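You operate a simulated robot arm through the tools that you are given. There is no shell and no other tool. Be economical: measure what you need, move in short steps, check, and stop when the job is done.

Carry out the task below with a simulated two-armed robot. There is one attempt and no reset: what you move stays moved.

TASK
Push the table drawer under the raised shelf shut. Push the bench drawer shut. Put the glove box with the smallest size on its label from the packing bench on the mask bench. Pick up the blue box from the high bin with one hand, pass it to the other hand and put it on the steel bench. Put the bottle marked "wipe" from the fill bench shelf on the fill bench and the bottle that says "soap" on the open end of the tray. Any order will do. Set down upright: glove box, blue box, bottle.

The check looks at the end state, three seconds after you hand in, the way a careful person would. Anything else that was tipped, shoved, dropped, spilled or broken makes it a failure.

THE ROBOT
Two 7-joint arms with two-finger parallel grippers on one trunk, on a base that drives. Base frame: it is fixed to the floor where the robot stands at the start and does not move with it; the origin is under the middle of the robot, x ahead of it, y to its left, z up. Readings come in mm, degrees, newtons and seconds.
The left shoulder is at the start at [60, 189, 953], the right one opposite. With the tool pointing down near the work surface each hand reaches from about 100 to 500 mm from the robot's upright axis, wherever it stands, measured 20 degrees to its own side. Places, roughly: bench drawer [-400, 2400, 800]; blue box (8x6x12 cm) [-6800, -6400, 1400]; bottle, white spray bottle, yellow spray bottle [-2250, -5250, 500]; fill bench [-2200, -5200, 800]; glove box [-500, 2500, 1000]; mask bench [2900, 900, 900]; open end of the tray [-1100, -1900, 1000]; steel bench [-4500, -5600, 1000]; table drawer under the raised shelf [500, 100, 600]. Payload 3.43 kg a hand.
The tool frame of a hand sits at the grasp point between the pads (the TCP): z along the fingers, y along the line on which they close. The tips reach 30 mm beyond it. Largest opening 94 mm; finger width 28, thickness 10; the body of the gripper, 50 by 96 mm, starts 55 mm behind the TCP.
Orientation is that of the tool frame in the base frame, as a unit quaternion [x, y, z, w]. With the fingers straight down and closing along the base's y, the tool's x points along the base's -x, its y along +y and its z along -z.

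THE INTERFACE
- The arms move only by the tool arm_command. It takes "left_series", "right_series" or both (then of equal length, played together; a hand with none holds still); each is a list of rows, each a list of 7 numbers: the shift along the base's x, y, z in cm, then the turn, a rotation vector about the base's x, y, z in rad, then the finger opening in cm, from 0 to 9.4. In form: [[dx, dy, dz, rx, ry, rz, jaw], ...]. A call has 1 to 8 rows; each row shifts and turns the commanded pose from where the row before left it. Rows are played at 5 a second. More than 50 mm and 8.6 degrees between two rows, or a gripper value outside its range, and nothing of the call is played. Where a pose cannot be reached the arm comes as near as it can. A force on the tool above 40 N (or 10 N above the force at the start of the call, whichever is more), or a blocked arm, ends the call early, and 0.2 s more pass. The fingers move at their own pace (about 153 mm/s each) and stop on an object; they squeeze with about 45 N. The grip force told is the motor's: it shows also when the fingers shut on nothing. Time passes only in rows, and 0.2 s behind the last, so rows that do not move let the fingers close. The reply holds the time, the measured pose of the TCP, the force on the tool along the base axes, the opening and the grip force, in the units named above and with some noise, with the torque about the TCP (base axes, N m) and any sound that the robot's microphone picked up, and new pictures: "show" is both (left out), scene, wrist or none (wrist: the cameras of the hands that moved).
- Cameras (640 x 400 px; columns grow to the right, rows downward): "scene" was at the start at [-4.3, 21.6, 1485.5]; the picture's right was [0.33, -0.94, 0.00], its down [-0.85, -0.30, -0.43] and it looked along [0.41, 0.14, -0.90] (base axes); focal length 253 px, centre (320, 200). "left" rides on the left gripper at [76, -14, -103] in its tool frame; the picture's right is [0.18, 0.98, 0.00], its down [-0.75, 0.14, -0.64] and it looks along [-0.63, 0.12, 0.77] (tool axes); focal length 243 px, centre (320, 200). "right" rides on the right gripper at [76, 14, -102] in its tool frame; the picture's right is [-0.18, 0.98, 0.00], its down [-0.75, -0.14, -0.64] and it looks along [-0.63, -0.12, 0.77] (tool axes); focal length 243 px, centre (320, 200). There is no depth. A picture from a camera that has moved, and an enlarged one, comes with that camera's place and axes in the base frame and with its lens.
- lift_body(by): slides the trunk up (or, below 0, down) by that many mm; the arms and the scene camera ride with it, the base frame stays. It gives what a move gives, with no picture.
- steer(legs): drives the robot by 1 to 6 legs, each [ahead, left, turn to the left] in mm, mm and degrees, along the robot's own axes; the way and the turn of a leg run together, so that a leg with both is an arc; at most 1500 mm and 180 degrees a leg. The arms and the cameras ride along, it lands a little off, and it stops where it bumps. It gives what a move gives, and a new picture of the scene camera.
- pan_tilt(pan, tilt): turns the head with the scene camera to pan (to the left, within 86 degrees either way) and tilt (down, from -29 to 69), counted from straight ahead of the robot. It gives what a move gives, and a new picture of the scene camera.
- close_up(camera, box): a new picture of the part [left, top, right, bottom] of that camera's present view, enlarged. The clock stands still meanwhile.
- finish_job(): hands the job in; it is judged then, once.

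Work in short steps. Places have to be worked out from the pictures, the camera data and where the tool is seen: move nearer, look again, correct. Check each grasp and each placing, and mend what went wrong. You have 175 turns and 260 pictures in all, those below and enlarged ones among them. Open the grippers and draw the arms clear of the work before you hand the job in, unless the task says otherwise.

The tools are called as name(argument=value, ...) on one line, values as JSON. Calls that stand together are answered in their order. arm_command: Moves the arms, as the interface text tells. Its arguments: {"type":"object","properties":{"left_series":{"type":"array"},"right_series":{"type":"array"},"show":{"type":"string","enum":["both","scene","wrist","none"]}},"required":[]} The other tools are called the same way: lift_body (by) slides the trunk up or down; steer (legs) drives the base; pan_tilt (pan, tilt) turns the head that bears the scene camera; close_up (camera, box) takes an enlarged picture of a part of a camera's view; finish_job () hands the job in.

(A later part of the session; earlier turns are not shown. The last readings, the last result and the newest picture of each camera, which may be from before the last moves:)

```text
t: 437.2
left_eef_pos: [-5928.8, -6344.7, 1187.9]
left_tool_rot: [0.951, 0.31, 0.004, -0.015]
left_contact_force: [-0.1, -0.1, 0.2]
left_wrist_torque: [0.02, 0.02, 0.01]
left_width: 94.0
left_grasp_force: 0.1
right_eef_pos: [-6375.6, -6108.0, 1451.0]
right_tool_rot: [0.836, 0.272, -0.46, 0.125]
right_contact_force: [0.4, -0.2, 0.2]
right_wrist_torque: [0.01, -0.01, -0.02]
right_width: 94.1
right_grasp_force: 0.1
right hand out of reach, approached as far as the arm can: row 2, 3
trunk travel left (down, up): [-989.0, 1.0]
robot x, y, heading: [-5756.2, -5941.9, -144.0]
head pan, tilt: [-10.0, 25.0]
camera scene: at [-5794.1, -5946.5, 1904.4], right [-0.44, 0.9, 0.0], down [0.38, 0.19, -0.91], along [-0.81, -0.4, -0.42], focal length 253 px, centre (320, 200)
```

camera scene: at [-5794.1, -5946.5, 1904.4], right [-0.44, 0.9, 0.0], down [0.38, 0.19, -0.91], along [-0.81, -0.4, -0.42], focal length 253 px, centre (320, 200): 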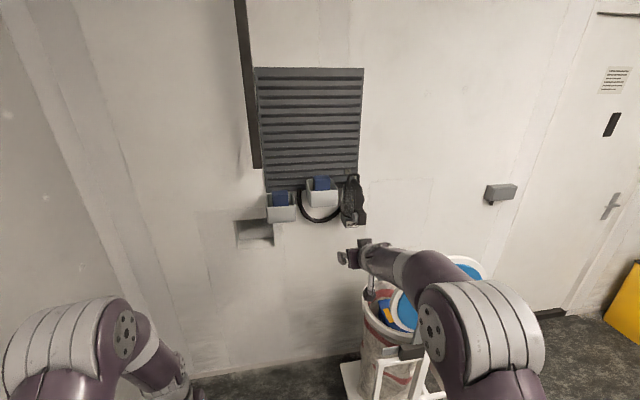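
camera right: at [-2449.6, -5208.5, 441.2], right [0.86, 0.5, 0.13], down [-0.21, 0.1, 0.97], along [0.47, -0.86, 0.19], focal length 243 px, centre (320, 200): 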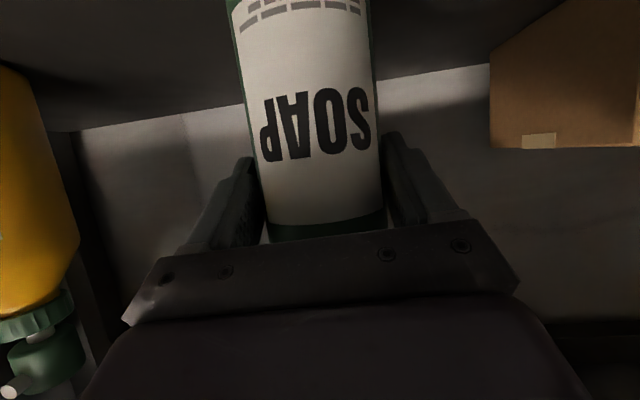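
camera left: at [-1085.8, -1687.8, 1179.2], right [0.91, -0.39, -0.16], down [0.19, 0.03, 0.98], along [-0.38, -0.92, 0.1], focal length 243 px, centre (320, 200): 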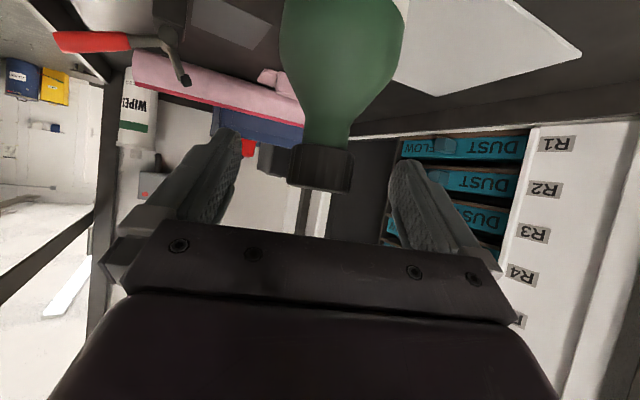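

Right hand is pitched at z 1451. I raise 7 cm, drive ahead 300 with a 15 mm left shift, and look through the wrist camera.

arm_command(right_series=[[0, 0, 2.5, 0, 0, 0, 9.4], [0, 0, 2.5, 0, 0, 0, 9.4], [0, 0, 2, 0, 0, 0, 9.4], [0, 0, 0, 0, 0, 0, 9.4]], show="none")

steer(legs=[[300, 15, 0]])

close_up(camera="right", box=[0, 0, 640, 400])

```text
t: 438.2
left_eef_pos: [-5928.3, -6344.2, 1188.2]
left_tool_rot: [0.951, 0.31, 0.003, -0.016]
left_contact_force: [-0.6, 0.5, -0.2]
left_wrist_torque: [-0.02, 0.0, -0.02]
left_width: 94.2
left_grasp_force: 0.0
right_eef_pos: [-6374.9, -6109.4, 1521.1]
right_tool_rot: [0.836, 0.273, -0.459, 0.124]
right_contact_force: [0.8, 1.0, 0.5]
right_wrist_torque: [0.01, 0.0, 0.0]
right_width: 94.1
right_grasp_force: 0.1
trunk travel left (down, up): [-989.0, 1.0]
robot x, y, heading: [-5756.8, -5939.9, -144.2]
head pan, tilt: [-10.0, 25.0]
```

```text
t: 440.2
left_eef_pos: [-6156.9, -6530.7, 1189.4]
left_tool_rot: [0.95, 0.311, 0.002, -0.016]
left_contact_force: [-0.3, 0.1, -0.2]
left_wrist_torque: [0.0, 0.01, -0.03]
left_width: 94.1
left_grasp_force: 0.1
right_eef_pos: [-6604.4, -6296.8, 1522.7]
right_tool_rot: [0.835, 0.274, -0.46, 0.126]
right_contact_force: [0.7, 0.2, -0.2]
right_wrist_torque: [0.0, 0.0, -0.03]
right_width: 94.2
right_grasp_force: 0.1
trunk travel left (down, up): [-989.0, 1.0]
robot x, y, heading: [-5988.7, -6126.2, -143.9]
head pan, tilt: [-10.0, 25.0]
camera scene: at [-6022.0, -6131.1, 1904.5], right [-0.44, 0.9, 0.0], down [0.38, 0.18, -0.91], along [-0.81, -0.4, -0.42], focal length 253 px, centre (320, 200)
```

scene: 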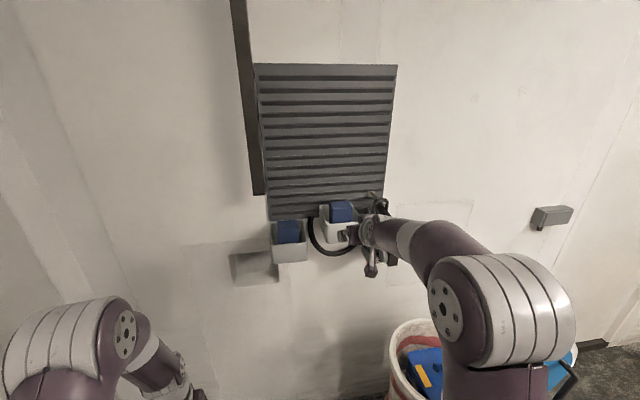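

```text
1.00 times, centred on (320, 200) of right
camera zoom: at [-6492.7, -6235.9, 1514.8], right [0.48, -0.87, 0.11], down [0.05, 0.16, 0.99], along [-0.87, -0.47, 0.12], focal length 243 px, centre (320, 200)
```

zoom: 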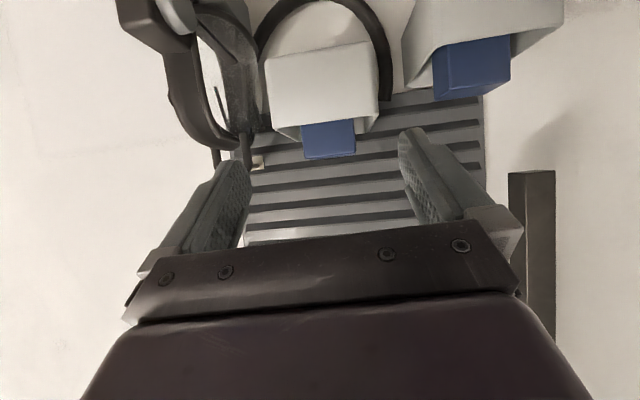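

Box is ~250 mm ahead, nearly centred given the drive direction; its top is z≈1497, rim ≈1456. I advance 170.

steer(legs=[[170, 2, 0]])

close_up(camera="right", box=[0, 0, 640, 400])

```text
t: 441.7
left_eef_pos: [-6287.4, -6627.3, 1187.7]
left_tool_rot: [0.951, 0.31, 0.001, -0.015]
left_contact_force: [-0.8, 1.2, -0.3]
left_wrist_torque: [-0.06, 0.02, -0.02]
left_width: 94.1
left_grasp_force: 0.0
right_eef_pos: [-6733.8, -6393.3, 1524.4]
right_tool_rot: [0.835, 0.273, -0.461, 0.126]
right_contact_force: [-1.0, -0.2, 0.8]
right_wrist_torque: [0.01, -0.02, -0.01]
right_width: 94.1
right_grasp_force: 0.1
trunk travel left (down, up): [-989.0, 1.0]
robot x, y, heading: [-6117.8, -6226.9, -144.1]
head pan, tilt: [-10.0, 25.0]
camera scene: at [-6151.4, -6228.1, 1904.5], right [-0.44, 0.9, 0.0], down [0.38, 0.18, -0.91], along [-0.82, -0.4, -0.42], focal length 253 px, centre (320, 200)
```

scene: 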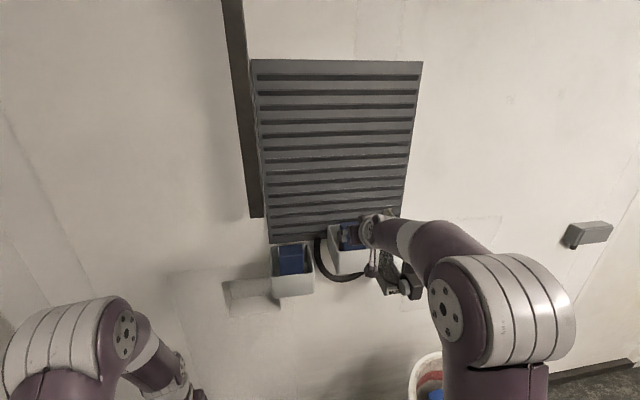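

```text
1.00 times, centred on (320, 200) of right
camera zoom: at [-6622.4, -6332.1, 1515.3], right [0.48, -0.87, 0.11], down [0.05, 0.16, 0.99], along [-0.87, -0.47, 0.12], focal length 243 px, centre (320, 200)
```

zoom: 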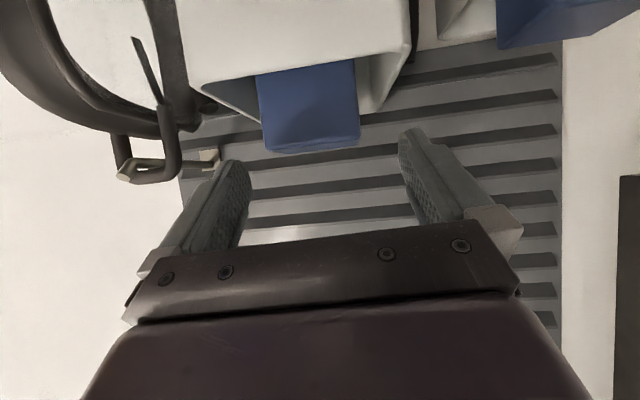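

Remaining ~95 mm; the box is ~12 mm right of axis. I advance 93 with a 12 mm right shift at this height, then check.

steer(legs=[[93, -12, 0]])

close_up(camera="right", box=[0, 0, 640, 400])

```text
t: 442.8
left_eef_pos: [-6365.8, -6670.4, 1190.1]
left_tool_rot: [0.95, 0.311, 0.0, -0.015]
left_contact_force: [1.0, 0.1, 0.6]
left_wrist_torque: [-0.03, 0.06, -0.01]
left_width: 94.0
left_grasp_force: 0.1
right_eef_pos: [-6811.5, -6435.2, 1525.7]
right_tool_rot: [0.834, 0.272, -0.463, 0.126]
right_contact_force: [1.1, 0.4, -0.5]
right_wrist_torque: [-0.04, 0.06, -0.02]
right_width: 94.1
right_grasp_force: 0.1
trunk travel left (down, up): [-989.0, 1.0]
robot x, y, heading: [-6199.5, -6272.6, -143.7]
head pan, tilt: [-10.0, 25.0]
camera scene: at [-6228.0, -6270.5, 1904.7], right [-0.44, 0.9, 0.0], down [0.38, 0.18, -0.91], along [-0.82, -0.4, -0.42], focal length 253 px, centre (320, 200)
```

scene: 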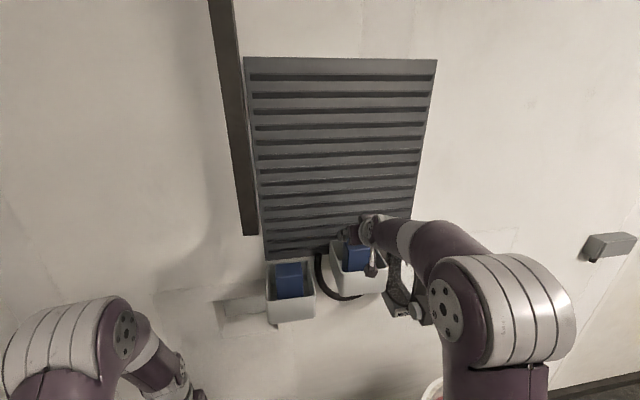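

```text
1.00 times, centred on (320, 200) of right
camera zoom: at [-6700.1, -6374.5, 1517.0], right [0.48, -0.87, 0.11], down [0.05, 0.16, 0.99], along [-0.87, -0.47, 0.12], focal length 243 px, centre (320, 200)
```

zoom: 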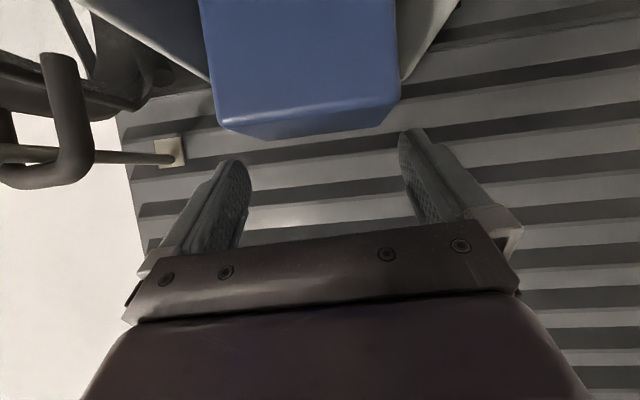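

Box is centred between the fingers, ~9 mm ahead of the TCP. I move 8 mm ahead and lower 54 mm with guard.

arm_command(right_series=[[-0.65, -0.5, 0, 0, 0, 0, 9.4], [0, 0, -1.8, 0, 0, 0, 9.4], [0, 0, -1.8, 0, 0, 0, 9.4], [0, 0, -1.8, 0, 0, 0, 9.4], [0, 0, 0, 0, 0, 0, 9.4]], show="wrist")

```text
t: 444.0
left_eef_pos: [-6370.6, -6674.1, 1186.6]
left_tool_rot: [0.951, 0.31, 0.003, -0.015]
left_contact_force: [0.3, 0.3, 0.7]
left_wrist_torque: [-0.01, -0.01, 0.0]
left_width: 94.0
left_grasp_force: 0.1
right_eef_pos: [-6824.2, -6441.8, 1465.7]
right_tool_rot: [0.838, 0.272, -0.456, 0.125]
right_contact_force: [-0.5, 0.0, -0.6]
right_wrist_torque: [-0.03, -0.05, -0.01]
right_width: 94.2
right_grasp_force: 0.0
trunk travel left (down, up): [-989.0, 1.0]
robot x, y, heading: [-6200.3, -6270.2, -143.9]
head pan, tilt: [-10.0, 25.0]
camera right: at [-6711.4, -6381.2, 1459.0], right [0.48, -0.87, 0.12], down [0.04, 0.15, 0.99], along [-0.88, -0.47, 0.11], focal length 243 px, centre (320, 200)
```

right: 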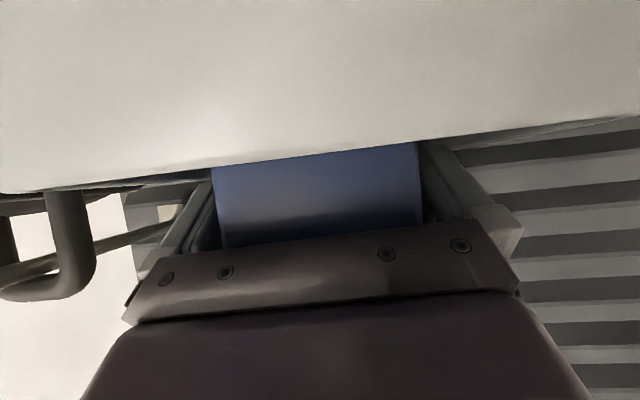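

The box sits between the fingers inside the bin. I close and lift.

arm_command(right_series=[[0, 0, 0, 0, 0, 0, 7.5], [0, 0, 0, 0, 0, 0, 6], [0, 0, 0, 0, 0, 0, 6], [0, 0, 2, 0, 0, 0, 6], [0, 0, 3, 0, 0, 0, 6], [0, 0, 3, 0, 0, 0, 6], [0, 0, 3, 0, 0, 0, 6], [0, 0, 2, 0, 0, 0, 6]], show="both")

```text
t: 445.8
left_eef_pos: [-6371.6, -6673.1, 1187.5]
left_tool_rot: [0.95, 0.311, 0.004, -0.016]
left_contact_force: [0.5, 1.3, -0.4]
left_wrist_torque: [0.0, 0.04, -0.01]
left_width: 94.3
left_grasp_force: 0.1
right_eef_pos: [-6824.7, -6443.5, 1596.3]
right_tool_rot: [0.836, 0.273, -0.46, 0.125]
right_contact_force: [-0.8, 0.2, -1.3]
right_wrist_torque: [0.01, -0.02, -0.03]
right_width: 79.1
right_grasp_force: 44.9
trunk travel left (down, up): [-989.0, 1.0]
robot x, y, heading: [-6200.6, -6270.9, -143.9]
head pan, tilt: [-10.0, 25.0]
camera scene: at [-6236.1, -6275.5, 1904.4], right [-0.44, 0.9, 0.0], down [0.38, 0.19, -0.91], along [-0.81, -0.4, -0.42], focal length 253 px, centre (320, 200)
camera right: at [-6712.9, -6382.7, 1589.3], right [0.48, -0.87, 0.11], down [0.05, 0.15, 0.99], along [-0.88, -0.47, 0.11], focal length 243 px, centre (320, 200)
```

scene: 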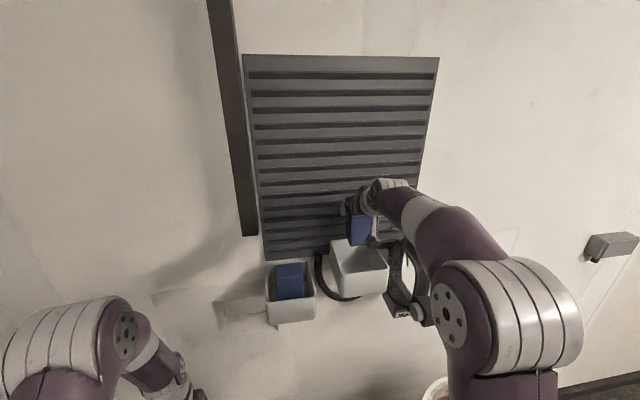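
right: 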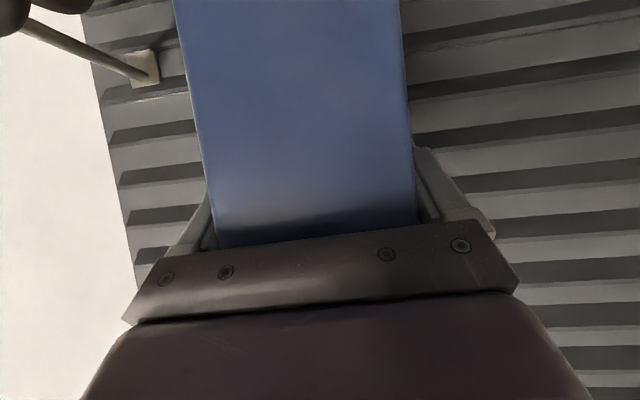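

The blue box is out (79 mm grip). I back off 550 from the wall, then start preparing the left hand: first yaw it 90° so it closes along my forward axis.

steer(legs=[[-550, 0, 0]])

arm_command(left_series=[[0, 0, 1, 0, 0, 0.15, 9.4], [0, 0, 1, 0, 0, 0.15, 9.4], [0, 0, 1, 0, 0, 0.15, 9.4], [0, 0, 1, 0, 0, 0.15, 9.4], [0, 0, 1, 0, 0, 0.15, 9.4], [0, 0, 1, 0, 0, 0.15, 9.4], [0, 0, 1, 0, 0, 0.15, 9.4], [0, 0, 1, 0, 0, 0.15, 9.4]], right_series=[[0.6, -0.8, -2.5, 0, 0, 0, 6], [0.6, -0.8, -2.5, 0, 0, 0, 6], [0.6, -0.8, -2.5, 0, 0, 0, 6], [0.6, -0.8, -2.5, 0, 0, 0, 6], [0.6, -0.8, -2.5, 0, 0, 0, 6], [0.6, -0.8, -2.5, 0, 0, 0, 6], [0.6, -0.8, -2.5, 0, 0, 0, 6], [0.6, -0.8, -2.5, 0, 0, 0, 6]], show="scene")

```text
t: 449.0
left_eef_pos: [-5921.7, -6347.2, 1187.3]
left_tool_rot: [0.953, 0.304, 0.004, -0.017]
left_contact_force: [-0.4, -0.8, 0.1]
left_wrist_torque: [0.03, 0.01, 0.03]
left_width: 94.1
left_grasp_force: 0.1
right_eef_pos: [-6374.2, -6110.1, 1595.9]
right_tool_rot: [0.838, 0.267, -0.46, 0.122]
right_contact_force: [0.4, 0.3, -1.4]
right_wrist_torque: [-0.05, 0.02, 0.02]
right_width: 79.1
right_grasp_force: 44.4
trunk travel left (down, up): [-989.0, 1.0]
robot x, y, heading: [-5743.7, -5942.6, -145.0]
head pan, tilt: [-10.0, 25.0]
camera scene: at [-5782.9, -5950.0, 1904.4], right [-0.43, 0.9, 0.0], down [0.38, 0.18, -0.91], along [-0.82, -0.39, -0.42], focal length 253 px, centre (320, 200)
```

scene: 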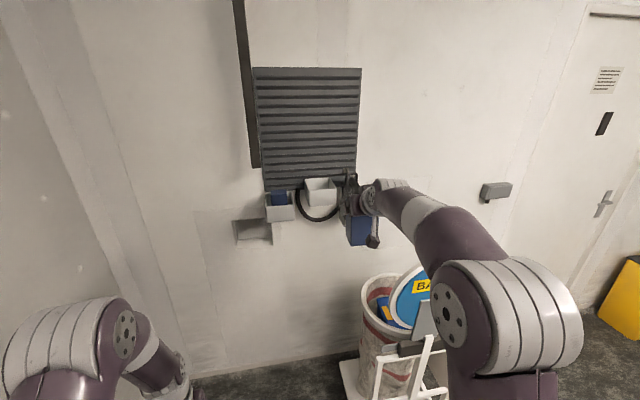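

```text
t: 450.8
left_eef_pos: [-5922.2, -6345.0, 1267.6]
left_tool_rot: [0.614, 0.789, -0.007, -0.014]
left_contact_force: [-0.2, -0.1, -0.2]
left_wrist_torque: [0.0, 0.01, -0.04]
left_width: 93.8
left_grasp_force: 0.0
right_eef_pos: [-6326.9, -6172.8, 1399.9]
right_tool_rot: [0.837, 0.267, -0.461, 0.123]
right_contact_force: [-0.3, 0.7, -1.6]
right_wrist_torque: [-0.08, 0.02, 0.02]
right_width: 78.9
right_grasp_force: 45.1
trunk travel left (down, up): [-989.0, 1.0]
robot x, y, heading: [-5744.3, -5944.2, -144.7]
head pan, tilt: [-10.0, 25.0]
camera scene: at [-5780.9, -5948.9, 1904.5], right [-0.43, 0.9, 0.0], down [0.38, 0.18, -0.91], along [-0.82, -0.39, -0.42], focal length 253 px, centre (320, 200)
```

scene: 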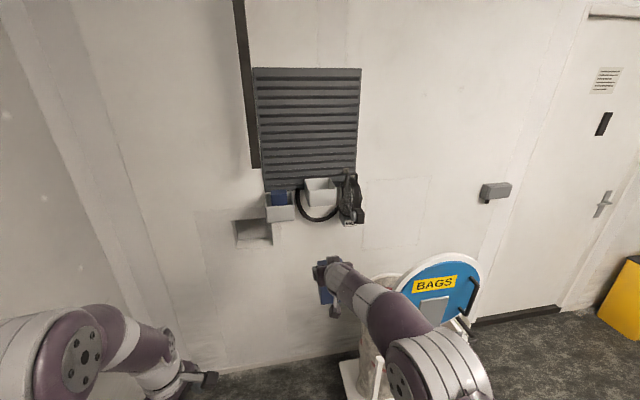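

Both arms move freely. I finish the left yaw and roll it so its fingers point to my right, bringing it forward; the right hand shifts the box toward the middle.

arm_command(left_series=[[-1.5, 0.2, 0.8, 0, 0, 0.15, 9.4], [-1.5, 0.2, 0.8, 0, 0, 0.15, 9.4], [-1.5, -0.5, 0.8, 0, 0, 0.07, 9.4], [-1.3, -0.9, 0.6, 0.122, 0.087, 0, 9.4], [-1.3, -0.9, 0.6, 0.122, 0.087, 0, 9.4], [-1.3, -0.9, 0.6, 0.122, 0.087, 0, 9.4], [-1.3, -0.9, 0.6, 0.122, 0.087, 0, 9.4], [-1.3, -0.9, 0.6, 0.122, 0.087, 0, 9.4]], right_series=[[0.6, -0.8, 0, 0, 0, 0, 6], [0.6, -0.8, 0, 0, 0, 0, 6], [0.6, -0.8, 0, 0, 0, 0, 6], [0.6, -0.8, 0, 0, 0, 0, 6], [0.6, -0.8, 0, 0, 0, 0, 6], [0.6, -0.8, 0, 0, 0, 0, 6], [0.6, -0.8, 0, 0, 0, 0, 6], [0.6, -0.8, 0, 0, 0, 0, 6]], show="none")

arm_command(left_series=[[-0.8, -0.6, 0, 0.122, 0.087, 0, 9.4], [-0.8, -0.6, 0, 0.122, 0.087, 0, 9.4], [-0.8, -0.6, 0, 0.122, 0.087, 0, 9.4], [-0.8, -0.6, 0, 0.122, 0.087, 0, 9.4], [-0.8, -0.6, 0, 0.122, 0.087, 0, 9.4], [0, 0, 0, 0.057, 0.04, 0, 9.4]], show="both")

```text
t: 452.6
left_eef_pos: [-6023.9, -6331.2, 1265.0]
left_tool_rot: [0.42, 0.83, 0.149, -0.335]
left_contact_force: [-0.5, 0.4, -0.6]
left_wrist_torque: [0.0, -0.02, -0.05]
left_width: 94.0
left_grasp_force: 0.1
left hand out of reach, approached as far as the arm can: row 7, 8
right_eef_pos: [-6277.3, -6238.1, 1393.9]
right_tool_rot: [0.838, 0.267, -0.46, 0.122]
right_contact_force: [-0.2, -0.5, -0.3]
right_wrist_torque: [-0.02, 0.01, 0.02]
right_width: 79.1
right_grasp_force: 45.5
trunk travel left (down, up): [-989.0, 1.0]
robot x, y, heading: [-5740.9, -5944.1, -144.9]
head pan, tilt: [-10.0, 25.0]
```

```text
t: 454.0
left_eef_pos: [-6028.8, -6276.0, 1225.8]
left_tool_rot: [0.401, 0.806, 0.174, -0.4]
left_contact_force: [-0.5, -0.7, -0.7]
left_wrist_torque: [0.01, -0.01, 0.02]
left_width: 94.1
left_grasp_force: 0.0
left hand out of reach, approached as far as the arm can: row 1, 2, 3, 4, 5, 6
right_eef_pos: [-6276.5, -6236.5, 1395.8]
right_tool_rot: [0.838, 0.267, -0.46, 0.122]
right_contact_force: [-0.7, 0.5, -1.1]
right_wrist_torque: [-0.03, 0.01, -0.02]
right_width: 79.0
right_grasp_force: 44.7
trunk travel left (down, up): [-989.0, 1.0]
robot x, y, heading: [-5745.5, -5944.6, -144.8]
head pan, tilt: [-10.0, 25.0]
camera scene: at [-5780.8, -5948.6, 1904.4], right [-0.43, 0.9, 0.0], down [0.38, 0.18, -0.91], along [-0.82, -0.39, -0.42], focal length 253 px, centre (320, 200)
camera left: at [-6014.3, -6308.0, 1349.0], right [0.71, 0.7, 0.11], down [0.71, -0.68, -0.2], along [-0.07, 0.21, -0.97], focal length 243 px, centre (320, 200)
```

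scene: 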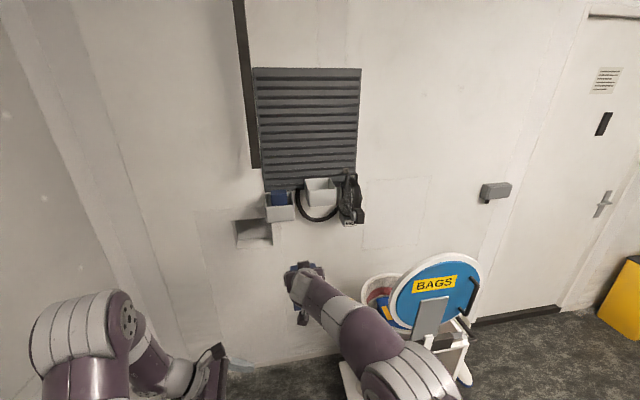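
left: 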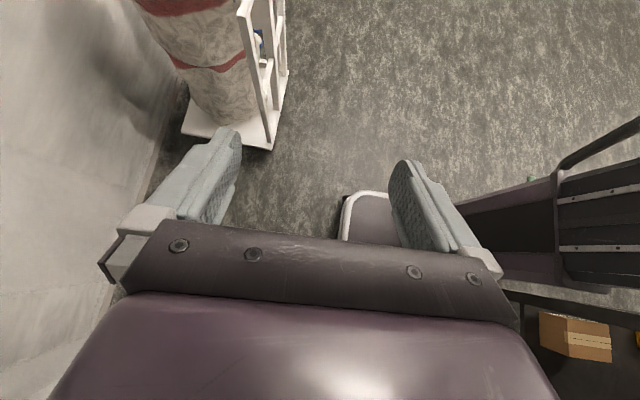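

The left hand stops at ~38° below horizontal pointing right, closing along my forward axis – usable. I bring it forward toward the box's lower left and see whether it can be reached.

arm_command(left_series=[[-3.5, -1.0, 1.2, 0, 0, 0, 9.4], [-3.5, -1.0, 1.2, 0, 0, 0, 9.4], [-3.5, -1.0, 1.2, 0, 0, 0, 9.4], [-3.5, -1.0, 1.2, 0, 0, 0, 9.4], [0, 0, 0, 0, 0, 0, 9.4]], show="both")

```text
t: 455.2
left_eef_pos: [-6161.1, -6268.6, 1247.9]
left_tool_rot: [0.4, 0.809, 0.167, -0.397]
left_contact_force: [0.5, -0.6, -1.2]
left_wrist_torque: [0.03, 0.0, 0.0]
left_width: 93.9
left_grasp_force: 0.0
left hand out of reach, approached as far as the arm can: row 1, 2, 3, 4
right_eef_pos: [-6276.7, -6237.2, 1395.7]
right_tool_rot: [0.838, 0.268, -0.46, 0.122]
right_contact_force: [-0.3, 0.1, -0.7]
right_wrist_torque: [0.0, 0.01, 0.02]
right_width: 78.7
right_grasp_force: 45.2
trunk travel left (down, up): [-989.0, 1.0]
robot x, y, heading: [-5742.1, -5941.8, -144.6]
head pan, tilt: [-10.0, 25.0]
camera scene: at [-5780.8, -5948.9, 1904.4], right [-0.43, 0.9, 0.0], down [0.38, 0.18, -0.91], along [-0.82, -0.39, -0.42], focal length 253 px, centre (320, 200)
camera left: at [-6147.6, -6298.7, 1371.6], right [0.7, 0.71, 0.1], down [0.71, -0.68, -0.19], along [-0.07, 0.2, -0.98], focal length 243 px, centre (320, 200)
```

scene: 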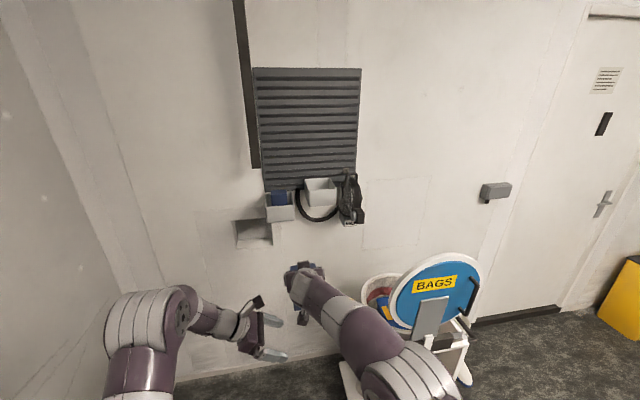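
left: 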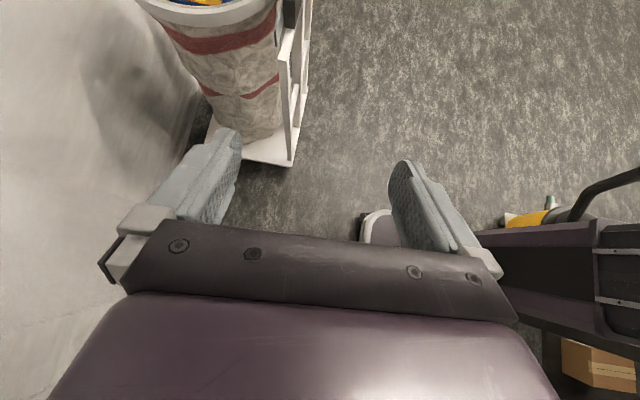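

Position follows well. I first rise/advance to the box's level (target z≈1336, ahead 607) staying left of it, then check.

arm_command(left_series=[[-2.1, -1.5, 3.0, 0, 0, 0, 9.4], [-2.1, -1.5, 3.0, 0, 0, 0, 9.4], [-2.1, -1.5, 2.8, 0, 0, 0, 9.4], [0, 0, 0, 0, 0, 0, 9.4]], show="both")

```text
t: 456.2
left_eef_pos: [-6207.0, -6241.6, 1299.0]
left_tool_rot: [0.395, 0.812, 0.165, -0.396]
left_contact_force: [20.8, -18.1, -27.2]
left_wrist_torque: [0.51, -0.83, 1.43]
left_width: 90.3
left_grasp_force: 0.1
left hand out of reach, approached as far as the arm can: row 1, 2, 3
right_eef_pos: [-6278.8, -6236.9, 1400.3]
right_tool_rot: [0.836, 0.266, -0.464, 0.122]
right_contact_force: [-21.4, 17.0, 25.8]
right_wrist_torque: [1.14, 1.02, -0.3]
right_width: 78.8
right_grasp_force: 45.4
trunk travel left (down, up): [-989.0, 1.0]
robot x, y, heading: [-5745.2, -5944.8, -144.5]
head pan, tilt: [-10.0, 25.0]
camera scene: at [-5781.2, -5949.2, 1904.4], right [-0.43, 0.9, 0.0], down [0.38, 0.18, -0.91], along [-0.82, -0.39, -0.42], focal length 253 px, centre (320, 200)
camera left: at [-6194.9, -6271.1, 1424.0], right [0.69, 0.72, 0.1], down [0.72, -0.67, -0.18], along [-0.07, 0.2, -0.98], focal length 243 px, centre (320, 200)
```

scene: 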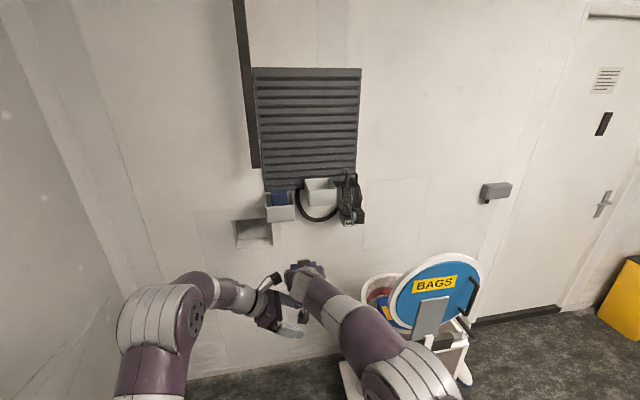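
left: 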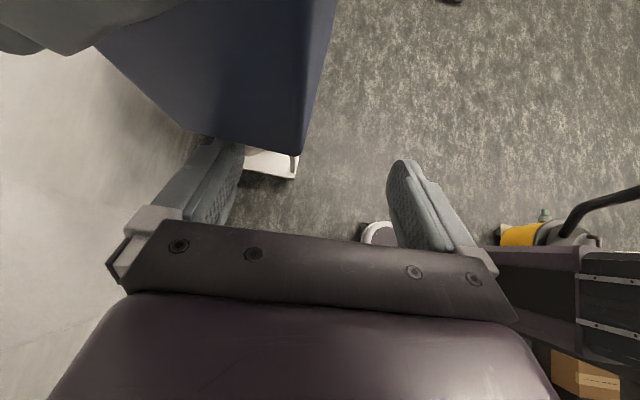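

The far left finger touched the box from below: the hand is 58 mm short in the forward direction and too far right. I retreat down-left.

arm_command(left_series=[[0.5, -0.7, -2.5, 0, 0, 0, 9.4], [1.5, -2.1, -2.0, 0, 0, 0, 9.4], [2.3, -3.3, 0, 0, 0, 0, 9.4], [1.2, -1.6, 0, 0, 0, 0, 9.4], [0, 0, 0, 0, 0, 0, 9.4]], show="scene")

```text
t: 457.4
left_eef_pos: [-6158.7, -6263.8, 1256.8]
left_tool_rot: [0.4, 0.809, 0.168, -0.397]
left_contact_force: [0.3, -0.1, 0.2]
left_wrist_torque: [0.01, -0.02, 0.01]
left_width: 94.2
left_grasp_force: 0.1
left hand out of reach, approached as far as the arm can: row 1, 2, 3, 4
right_eef_pos: [-6276.6, -6235.7, 1395.1]
right_tool_rot: [0.838, 0.267, -0.461, 0.122]
right_contact_force: [0.3, 0.1, -1.5]
right_wrist_torque: [0.02, -0.01, 0.0]
right_width: 78.8
right_grasp_force: 44.8
trunk travel left (down, up): [-989.0, 1.0]
robot x, y, heading: [-5744.9, -5945.6, -145.0]
head pan, tilt: [-10.0, 25.0]
camera scene: at [-5781.7, -5948.4, 1904.4], right [-0.43, 0.9, 0.0], down [0.38, 0.18, -0.91], along [-0.82, -0.39, -0.42], focal length 253 px, centre (320, 200)
```

scene: 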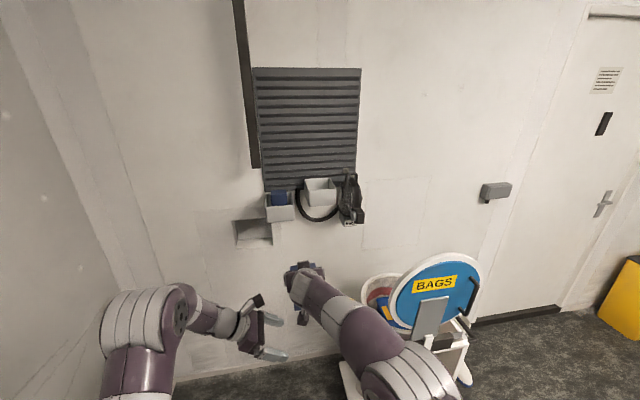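

The box is unharmed in the right hand. The left arm sits at a limit but its pose is usable, so I'll bring the box to it with the right arm: back 80, down 78 (staying to the right), then check.

arm_command(right_series=[[3.3, 2.3, 0, 0, 0, 0, 6], [3.3, 2.3, 0, 0, 0, 0, 6], [0, 0, -3.9, 0, 0, 0, 6], [0, 0, -3.9, 0, 0, 0, 6], [0, 0, 0, 0, 0, 0, 6]], show="none")

close_up(camera="left", box=[0, 0, 640, 400])

pan_tilt(pan=0, tilt=45)

```text
t: 458.6
left_eef_pos: [-6156.9, -6261.9, 1257.1]
left_tool_rot: [0.4, 0.809, 0.167, -0.398]
left_contact_force: [0.0, -0.2, -0.2]
left_wrist_torque: [-0.03, 0.03, 0.05]
left_width: 93.9
left_grasp_force: 0.0
right_eef_pos: [-6212.5, -6193.4, 1319.6]
right_tool_rot: [0.837, 0.267, -0.461, 0.122]
right_contact_force: [0.6, -0.3, -1.2]
right_wrist_torque: [-0.04, 0.01, 0.02]
right_width: 78.7
right_grasp_force: 45.1
trunk travel left (down, up): [-989.0, 1.0]
robot x, y, heading: [-5745.0, -5945.0, -144.8]
head pan, tilt: [-10.0, 25.0]
```

```text
1.00 times, centred on (320, 200) of left
camera zoom: at [-6143.8, -6293.6, 1381.6], right [0.7, 0.71, 0.1], down [0.71, -0.68, -0.19], along [-0.07, 0.2, -0.98], focal length 243 px, centre (320, 200)
```

zoom: 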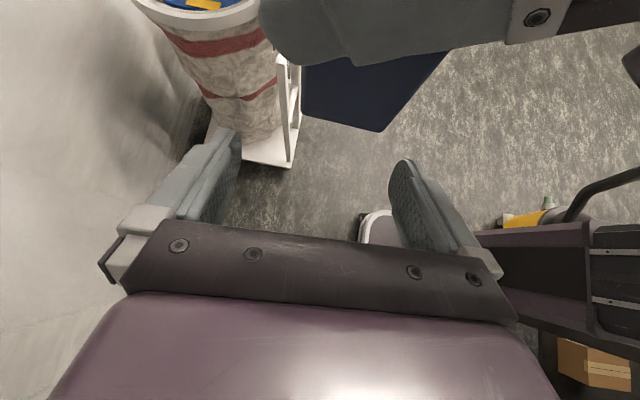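

```text
t: 459.4
left_eef_pos: [-6158.1, -6264.2, 1255.9]
left_tool_rot: [0.4, 0.808, 0.168, -0.398]
left_contact_force: [0.2, -0.9, 0.2]
left_wrist_torque: [-0.01, 0.02, -0.02]
left_width: 94.2
left_grasp_force: 0.0
right_eef_pos: [-6213.4, -6194.9, 1320.0]
right_tool_rot: [0.838, 0.267, -0.46, 0.123]
right_contact_force: [-0.7, -0.3, -0.9]
right_wrist_torque: [0.0, 0.0, 0.05]
right_width: 78.9
right_grasp_force: 44.7
trunk travel left (down, up): [-989.0, 1.0]
robot x, y, heading: [-5745.1, -5943.7, -144.8]
head pan, tilt: [0.0, 45.0]
camera scene: at [-5764.3, -5956.6, 1873.9], right [-0.58, 0.82, 0.0], down [0.58, 0.41, -0.71], along [-0.58, -0.41, -0.71], focal length 253 px, centre (320, 200)
```

scene: 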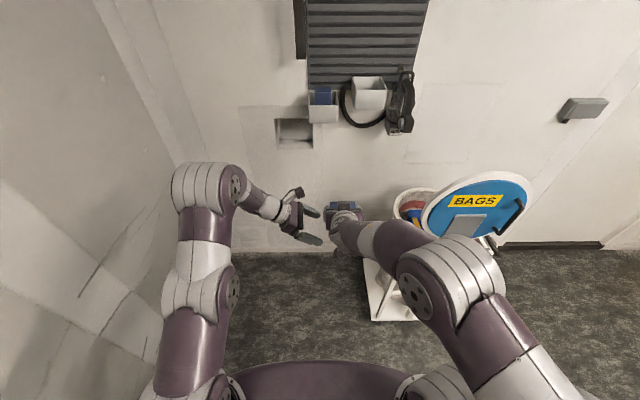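

Seen from the left camera, the box needs ~13 mm forward and ~8° turning to square with the left fingers. I do that, then shift it left 42 mm and look.

arm_command(right_series=[[-1.05, -0.75, 0, 0, 0, 0.14, 6], [1.2, -1.7, 0, 0, 0, 0, 6], [1.2, -1.7, 0, 0, 0, 0, 6], [0, 0, 0, 0, 0, 0, 6]], show="none")

close_up(camera="left", box=[0, 0, 640, 400])

close_up(camera="scene", box=[250, 160, 410, 270])

```text
t: 460.4
left_eef_pos: [-6159.0, -6263.7, 1256.6]
left_tool_rot: [0.399, 0.81, 0.166, -0.397]
left_contact_force: [0.3, -0.8, 0.1]
left_wrist_torque: [0.04, -0.01, 0.0]
left_width: 93.8
left_grasp_force: 0.1
right_eef_pos: [-6199.3, -6231.7, 1317.4]
right_tool_rot: [0.817, 0.325, -0.451, 0.154]
right_contact_force: [-1.2, 0.2, -1.7]
right_wrist_torque: [0.01, 0.01, 0.01]
right_width: 78.6
right_grasp_force: 45.3
trunk travel left (down, up): [-989.0, 1.0]
robot x, y, heading: [-5740.5, -5943.7, -144.8]
head pan, tilt: [0.0, 45.0]
```

```text
1.00 times, centred on (320, 200) of left
camera zoom: at [-6145.3, -6293.9, 1381.0], right [0.7, 0.71, 0.1], down [0.71, -0.68, -0.19], along [-0.07, 0.2, -0.98], focal length 243 px, centre (320, 200)
```

zoom: 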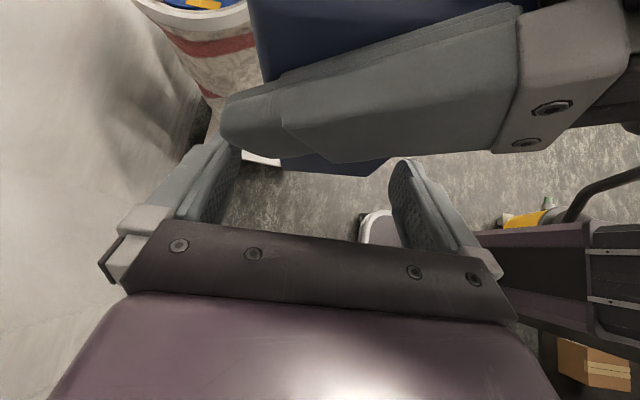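

```text
3.64 times, centred on (330, 215) of scene
camera zoom: at [-5764.6, -5955.6, 1873.8], right [-0.58, 0.82, 0.0], down [0.58, 0.41, -0.71], along [-0.58, -0.41, -0.71], focal length 919 px, centre (284, 146)
```

zoom: 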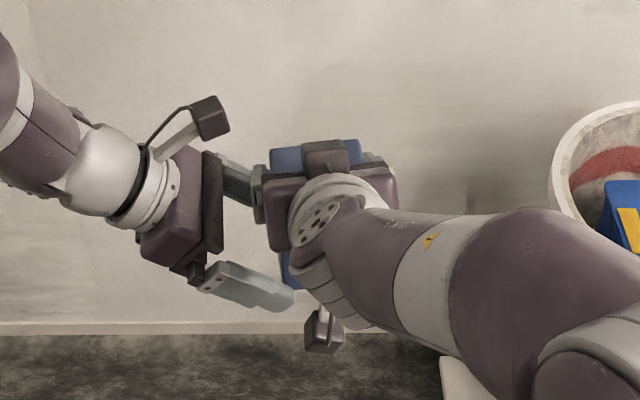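

The box's bottom end is between the left fingertips, nearly centred. I shift it 18 mm further left (5 mm forward), then close the left hand.

arm_command(right_series=[[0.3, -0.9, 0, 0, 0, 0, 6], [0.3, -0.9, 0, 0, 0, 0, 6], [0, 0, 0, 0, 0, 0, 6]], show="none")

arm_command(left_series=[[0, 0, 0, 0, 0, 0, 8], [0, 0, 0, 0, 0, 0, 7], [0, 0, 0, 0, 0, 0, 5], [0, 0, 0, 0, 0, 0, 4.5], [0, 0, 0, 0, 0, 0, 4.5]], show="wrist")

```text
t: 461.2
left_eef_pos: [-6158.3, -6263.1, 1256.1]
left_tool_rot: [0.399, 0.809, 0.167, -0.398]
left_contact_force: [0.6, 0.4, -0.1]
left_wrist_torque: [-0.01, 0.02, 0.02]
left_width: 94.1
left_grasp_force: 0.1
right_eef_pos: [-6191.0, -6248.9, 1320.1]
right_tool_rot: [0.817, 0.325, -0.451, 0.154]
right_contact_force: [1.0, -0.3, -2.0]
right_wrist_torque: [-0.02, -0.01, 0.01]
right_width: 78.5
right_grasp_force: 45.2
trunk travel left (down, up): [-989.0, 1.0]
robot x, y, heading: [-5743.1, -5943.6, -144.6]
head pan, tilt: [0.0, 45.0]
```

```text
t: 462.3
left_eef_pos: [-6159.3, -6265.2, 1257.1]
left_tool_rot: [0.397, 0.81, 0.164, -0.399]
left_contact_force: [-3.8, -3.9, -1.5]
left_wrist_torque: [0.6, -0.46, -0.35]
left_width: 64.9
left_grasp_force: 18.0
right_eef_pos: [-6191.0, -6249.8, 1317.3]
right_tool_rot: [0.816, 0.326, -0.451, 0.156]
right_contact_force: [3.8, 3.6, 1.1]
right_wrist_torque: [-0.37, 0.24, 0.51]
right_width: 79.0
right_grasp_force: 44.5
trunk travel left (down, up): [-989.0, 1.0]
robot x, y, heading: [-5745.8, -5946.1, -144.7]
head pan, tilt: [0.0, 45.0]
stopped in row 5 (left hand): the force on the tool passed its limit (the readings are from after the stop); the commanded pose is now the measured one
camera left: at [-6145.5, -6296.1, 1381.1], right [0.69, 0.71, 0.09], down [0.72, -0.67, -0.19], along [-0.07, 0.2, -0.98], focal length 243 px, centre (320, 200)
```

left: 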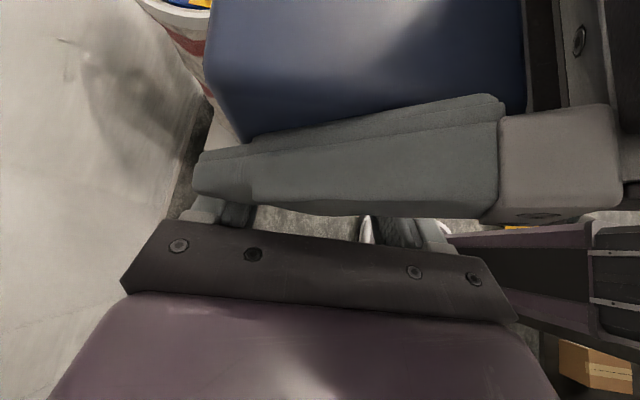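

Left fingers touch the box (64.9 mm). I keep closing to full grip.

arm_command(left_series=[[0, 0, 0, 0, 0, 0, 4.5], [0, 0, 0, 0, 0, 0, 4.5], [0, 0, 0, 0, 0, 0, 4.5]], show="none")

```text
t: 463.1
left_eef_pos: [-6159.7, -6265.7, 1256.5]
left_tool_rot: [0.398, 0.81, 0.165, -0.398]
left_contact_force: [-7.4, -7.7, -6.4]
left_wrist_torque: [0.55, -0.54, -0.44]
left_width: 64.7
left_grasp_force: 17.5
right_eef_pos: [-6190.4, -6250.2, 1318.1]
right_tool_rot: [0.817, 0.325, -0.451, 0.154]
right_contact_force: [7.6, 8.0, 4.4]
right_wrist_torque: [-0.12, -0.09, 0.83]
right_width: 78.9
right_grasp_force: 44.8
trunk travel left (down, up): [-989.0, 1.0]
robot x, y, heading: [-5738.6, -5945.1, -144.7]
head pan, tilt: [0.0, 45.0]
```

Only the far finger bears (net 11 N along forward). I ease the box 4 mm back so both fingers close.

arm_command(right_series=[[0.25, 0.18, 0, 0, 0, 0, 6], [0.2, 0.14, 0, 0, 0, 0, 6], [0, 0, 0, 0, 0, 0, 6]], left_series=[[0, 0, 0, 0, 0, 0, 4.5], [0, 0, 0, 0, 0, 0, 4.5], [0, 0, 0, 0, 0, 0, 4.5]], show="none")

```text
t: 463.9
left_eef_pos: [-6158.1, -6265.2, 1256.0]
left_tool_rot: [0.398, 0.81, 0.166, -0.397]
left_contact_force: [33.3, 11.7, 4.8]
left_wrist_torque: [-0.47, 1.19, -0.27]
left_width: 63.6
left_grasp_force: 45.0
right_eef_pos: [-6186.9, -6247.6, 1318.7]
right_tool_rot: [0.817, 0.324, -0.452, 0.154]
right_contact_force: [-33.0, -11.2, -6.8]
right_wrist_torque: [-0.15, 1.02, -0.68]
right_width: 79.1
right_grasp_force: 44.8
trunk travel left (down, up): [-989.0, 1.0]
robot x, y, heading: [-5743.2, -5948.3, -144.7]
head pan, tilt: [0.0, 45.0]
```

Full left grip now (45 N), with some internal force. I ease 2.5 mm forward to relax, then open the right hand.

arm_command(right_series=[[-0.22, -0.1, 0, 0, 0, 0, 6], [0, 0, 0, 0, 0, 0, 6]], show="none")

arm_command(right_series=[[0, 0, 0, 0, 0, 0, 8.2], [0, 0, 0, 0, 0, 0, 8.8], [0, 0, 0, 0, 0, 0, 9.4], [0, 0, 0, 0, 0, 0, 9.4]], left_series=[[0, 0, 0, 0, 0, 0, 4.5], [0, 0, 0, 0, 0, 0, 4.5], [0, 0, 0, 0, 0, 0, 4.5], [0, 0, 0, 0, 0, 0, 4.5]], show="wrist")

```text
t: 464.5
left_eef_pos: [-6159.7, -6266.9, 1256.4]
left_tool_rot: [0.396, 0.811, 0.164, -0.398]
left_contact_force: [6.7, -7.1, -11.9]
left_wrist_torque: [-0.28, -0.31, 0.5]
left_width: 63.6
left_grasp_force: 45.4
right_eef_pos: [-6187.1, -6248.0, 1318.9]
right_tool_rot: [0.817, 0.325, -0.451, 0.155]
right_contact_force: [-7.0, 7.2, 11.3]
right_wrist_torque: [0.47, 0.35, -0.4]
right_width: 78.7
right_grasp_force: 44.7
trunk travel left (down, up): [-989.0, 1.0]
robot x, y, heading: [-5743.3, -5942.5, -144.7]
head pan, tilt: [0.0, 45.0]
```

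```text
t: 465.5
left_eef_pos: [-6160.5, -6266.5, 1257.0]
left_tool_rot: [0.396, 0.811, 0.163, -0.398]
left_contact_force: [-9.8, -25.0, -3.6]
left_wrist_torque: [0.87, -0.35, -0.12]
left_width: 63.6
left_grasp_force: 45.1
right_eef_pos: [-6186.9, -6247.6, 1316.9]
right_tool_rot: [0.817, 0.326, -0.45, 0.154]
right_contact_force: [8.4, 23.8, 1.8]
right_wrist_torque: [0.43, -0.32, 0.99]
right_width: 87.3
right_grasp_force: 0.1
trunk travel left (down, up): [-989.0, 1.0]
robot x, y, heading: [-5745.2, -5941.9, -144.9]
head pan, tilt: [0.0, 45.0]
camera right: at [-6084.6, -6172.6, 1309.0], right [0.59, -0.8, 0.11], down [0.02, 0.16, 0.99], along [-0.81, -0.58, 0.11], focal length 243 px, centre (320, 200)
camera left: at [-6145.7, -6296.5, 1381.6], right [0.69, 0.72, 0.09], down [0.72, -0.67, -0.19], along [-0.07, 0.2, -0.98], focal length 243 px, centre (320, 200)
```

right: 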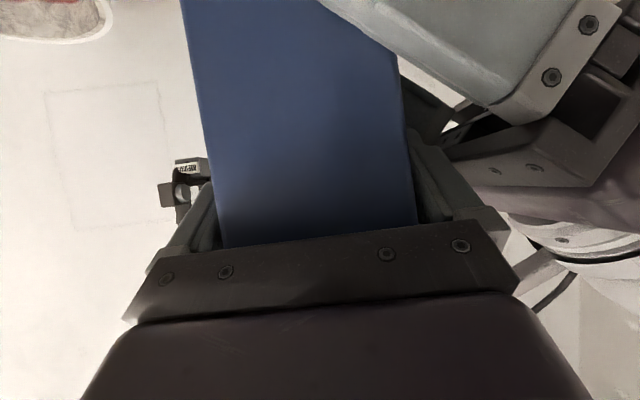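
left: 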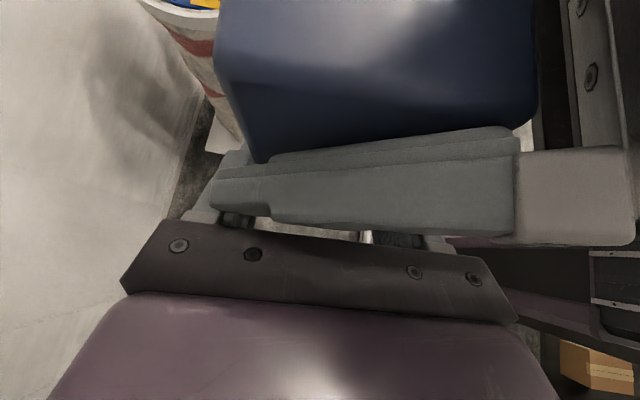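

The left hand holds the box; the right's inner finger just rests against the left palm. I narrow to 8.6 cm and withdraw the right hand back along its axis.

arm_command(right_series=[[-0.2, 0.1, 0, 0, 0, 0, 8.5], [1.4, 1.0, 1.1, 0, 0, 0, 8.5], [2.0, 1.4, 1.6, 0, 0, 0, 8.5], [2.0, 1.4, 1.6, 0, 0, 0, 8.5], [2.0, 1.4, 1.6, 0, 0, 0, 8.5]], left_series=[[0, 0, 0, 0, 0, 0, 4.5], [0, 0, 0, 0, 0, 0, 4.5], [0, 0, 0, 0, 0, 0, 4.5], [0, 0, 0, 0, 0, 0, 4.5], [0, 0, 0, 0, 0, 0, 4.5]], show="both")

```text
t: 466.7
left_eef_pos: [-6158.7, -6264.1, 1257.5]
left_tool_rot: [0.398, 0.81, 0.164, -0.398]
left_contact_force: [0.2, 0.5, -0.5]
left_wrist_torque: [-0.04, -0.01, 0.04]
left_width: 63.6
left_grasp_force: 44.7
right_eef_pos: [-6115.3, -6194.8, 1377.2]
right_tool_rot: [0.817, 0.325, -0.451, 0.154]
right_contact_force: [-0.4, 0.0, 0.2]
right_wrist_torque: [0.03, 0.03, 0.01]
right_width: 84.9
right_grasp_force: 0.1
trunk travel left (down, up): [-989.0, 1.0]
robot x, y, heading: [-5741.5, -5948.9, -144.8]
head pan, tilt: [0.0, 45.0]
camera scene: at [-5763.1, -5955.4, 1873.8], right [-0.58, 0.82, 0.0], down [0.58, 0.41, -0.71], along [-0.58, -0.41, -0.71], focal length 253 px, centre (320, 200)
camera right: at [-6011.5, -6120.2, 1368.3], right [0.59, -0.8, 0.11], down [0.03, 0.16, 0.99], along [-0.81, -0.58, 0.11], focal length 243 px, centre (320, 200)
camera left: at [-6144.7, -6294.9, 1381.4], right [0.69, 0.71, 0.09], down [0.72, -0.67, -0.19], along [-0.07, 0.2, -0.98], focal length 243 px, centre (320, 200)
```

scene: 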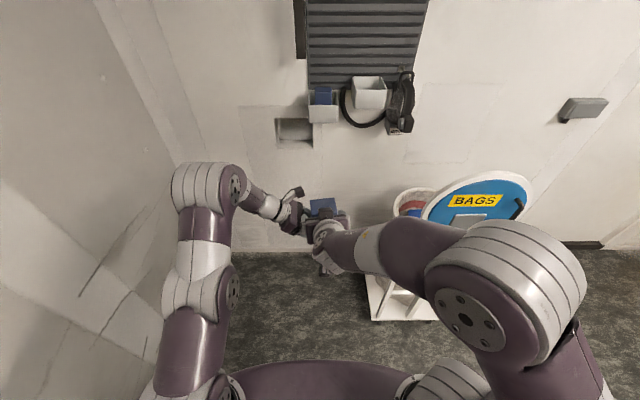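
right: 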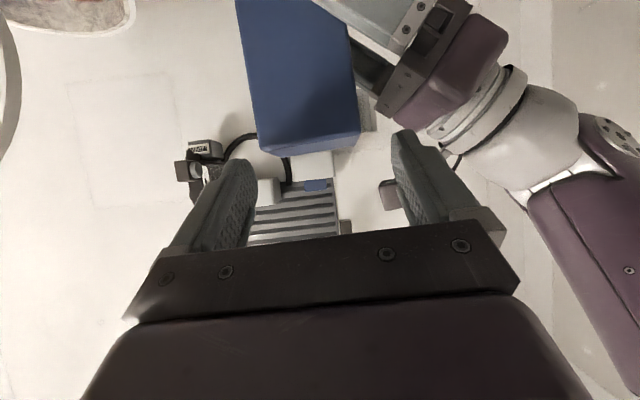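
left: 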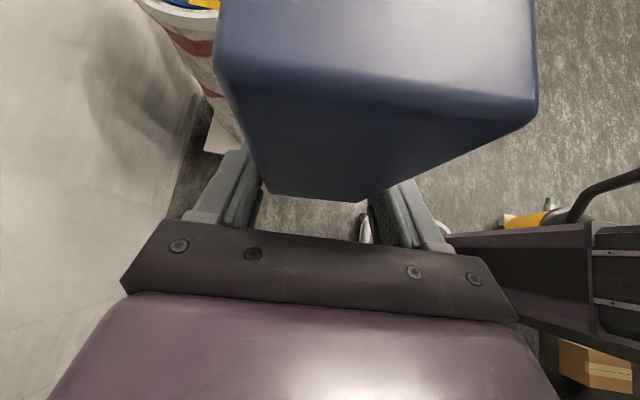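

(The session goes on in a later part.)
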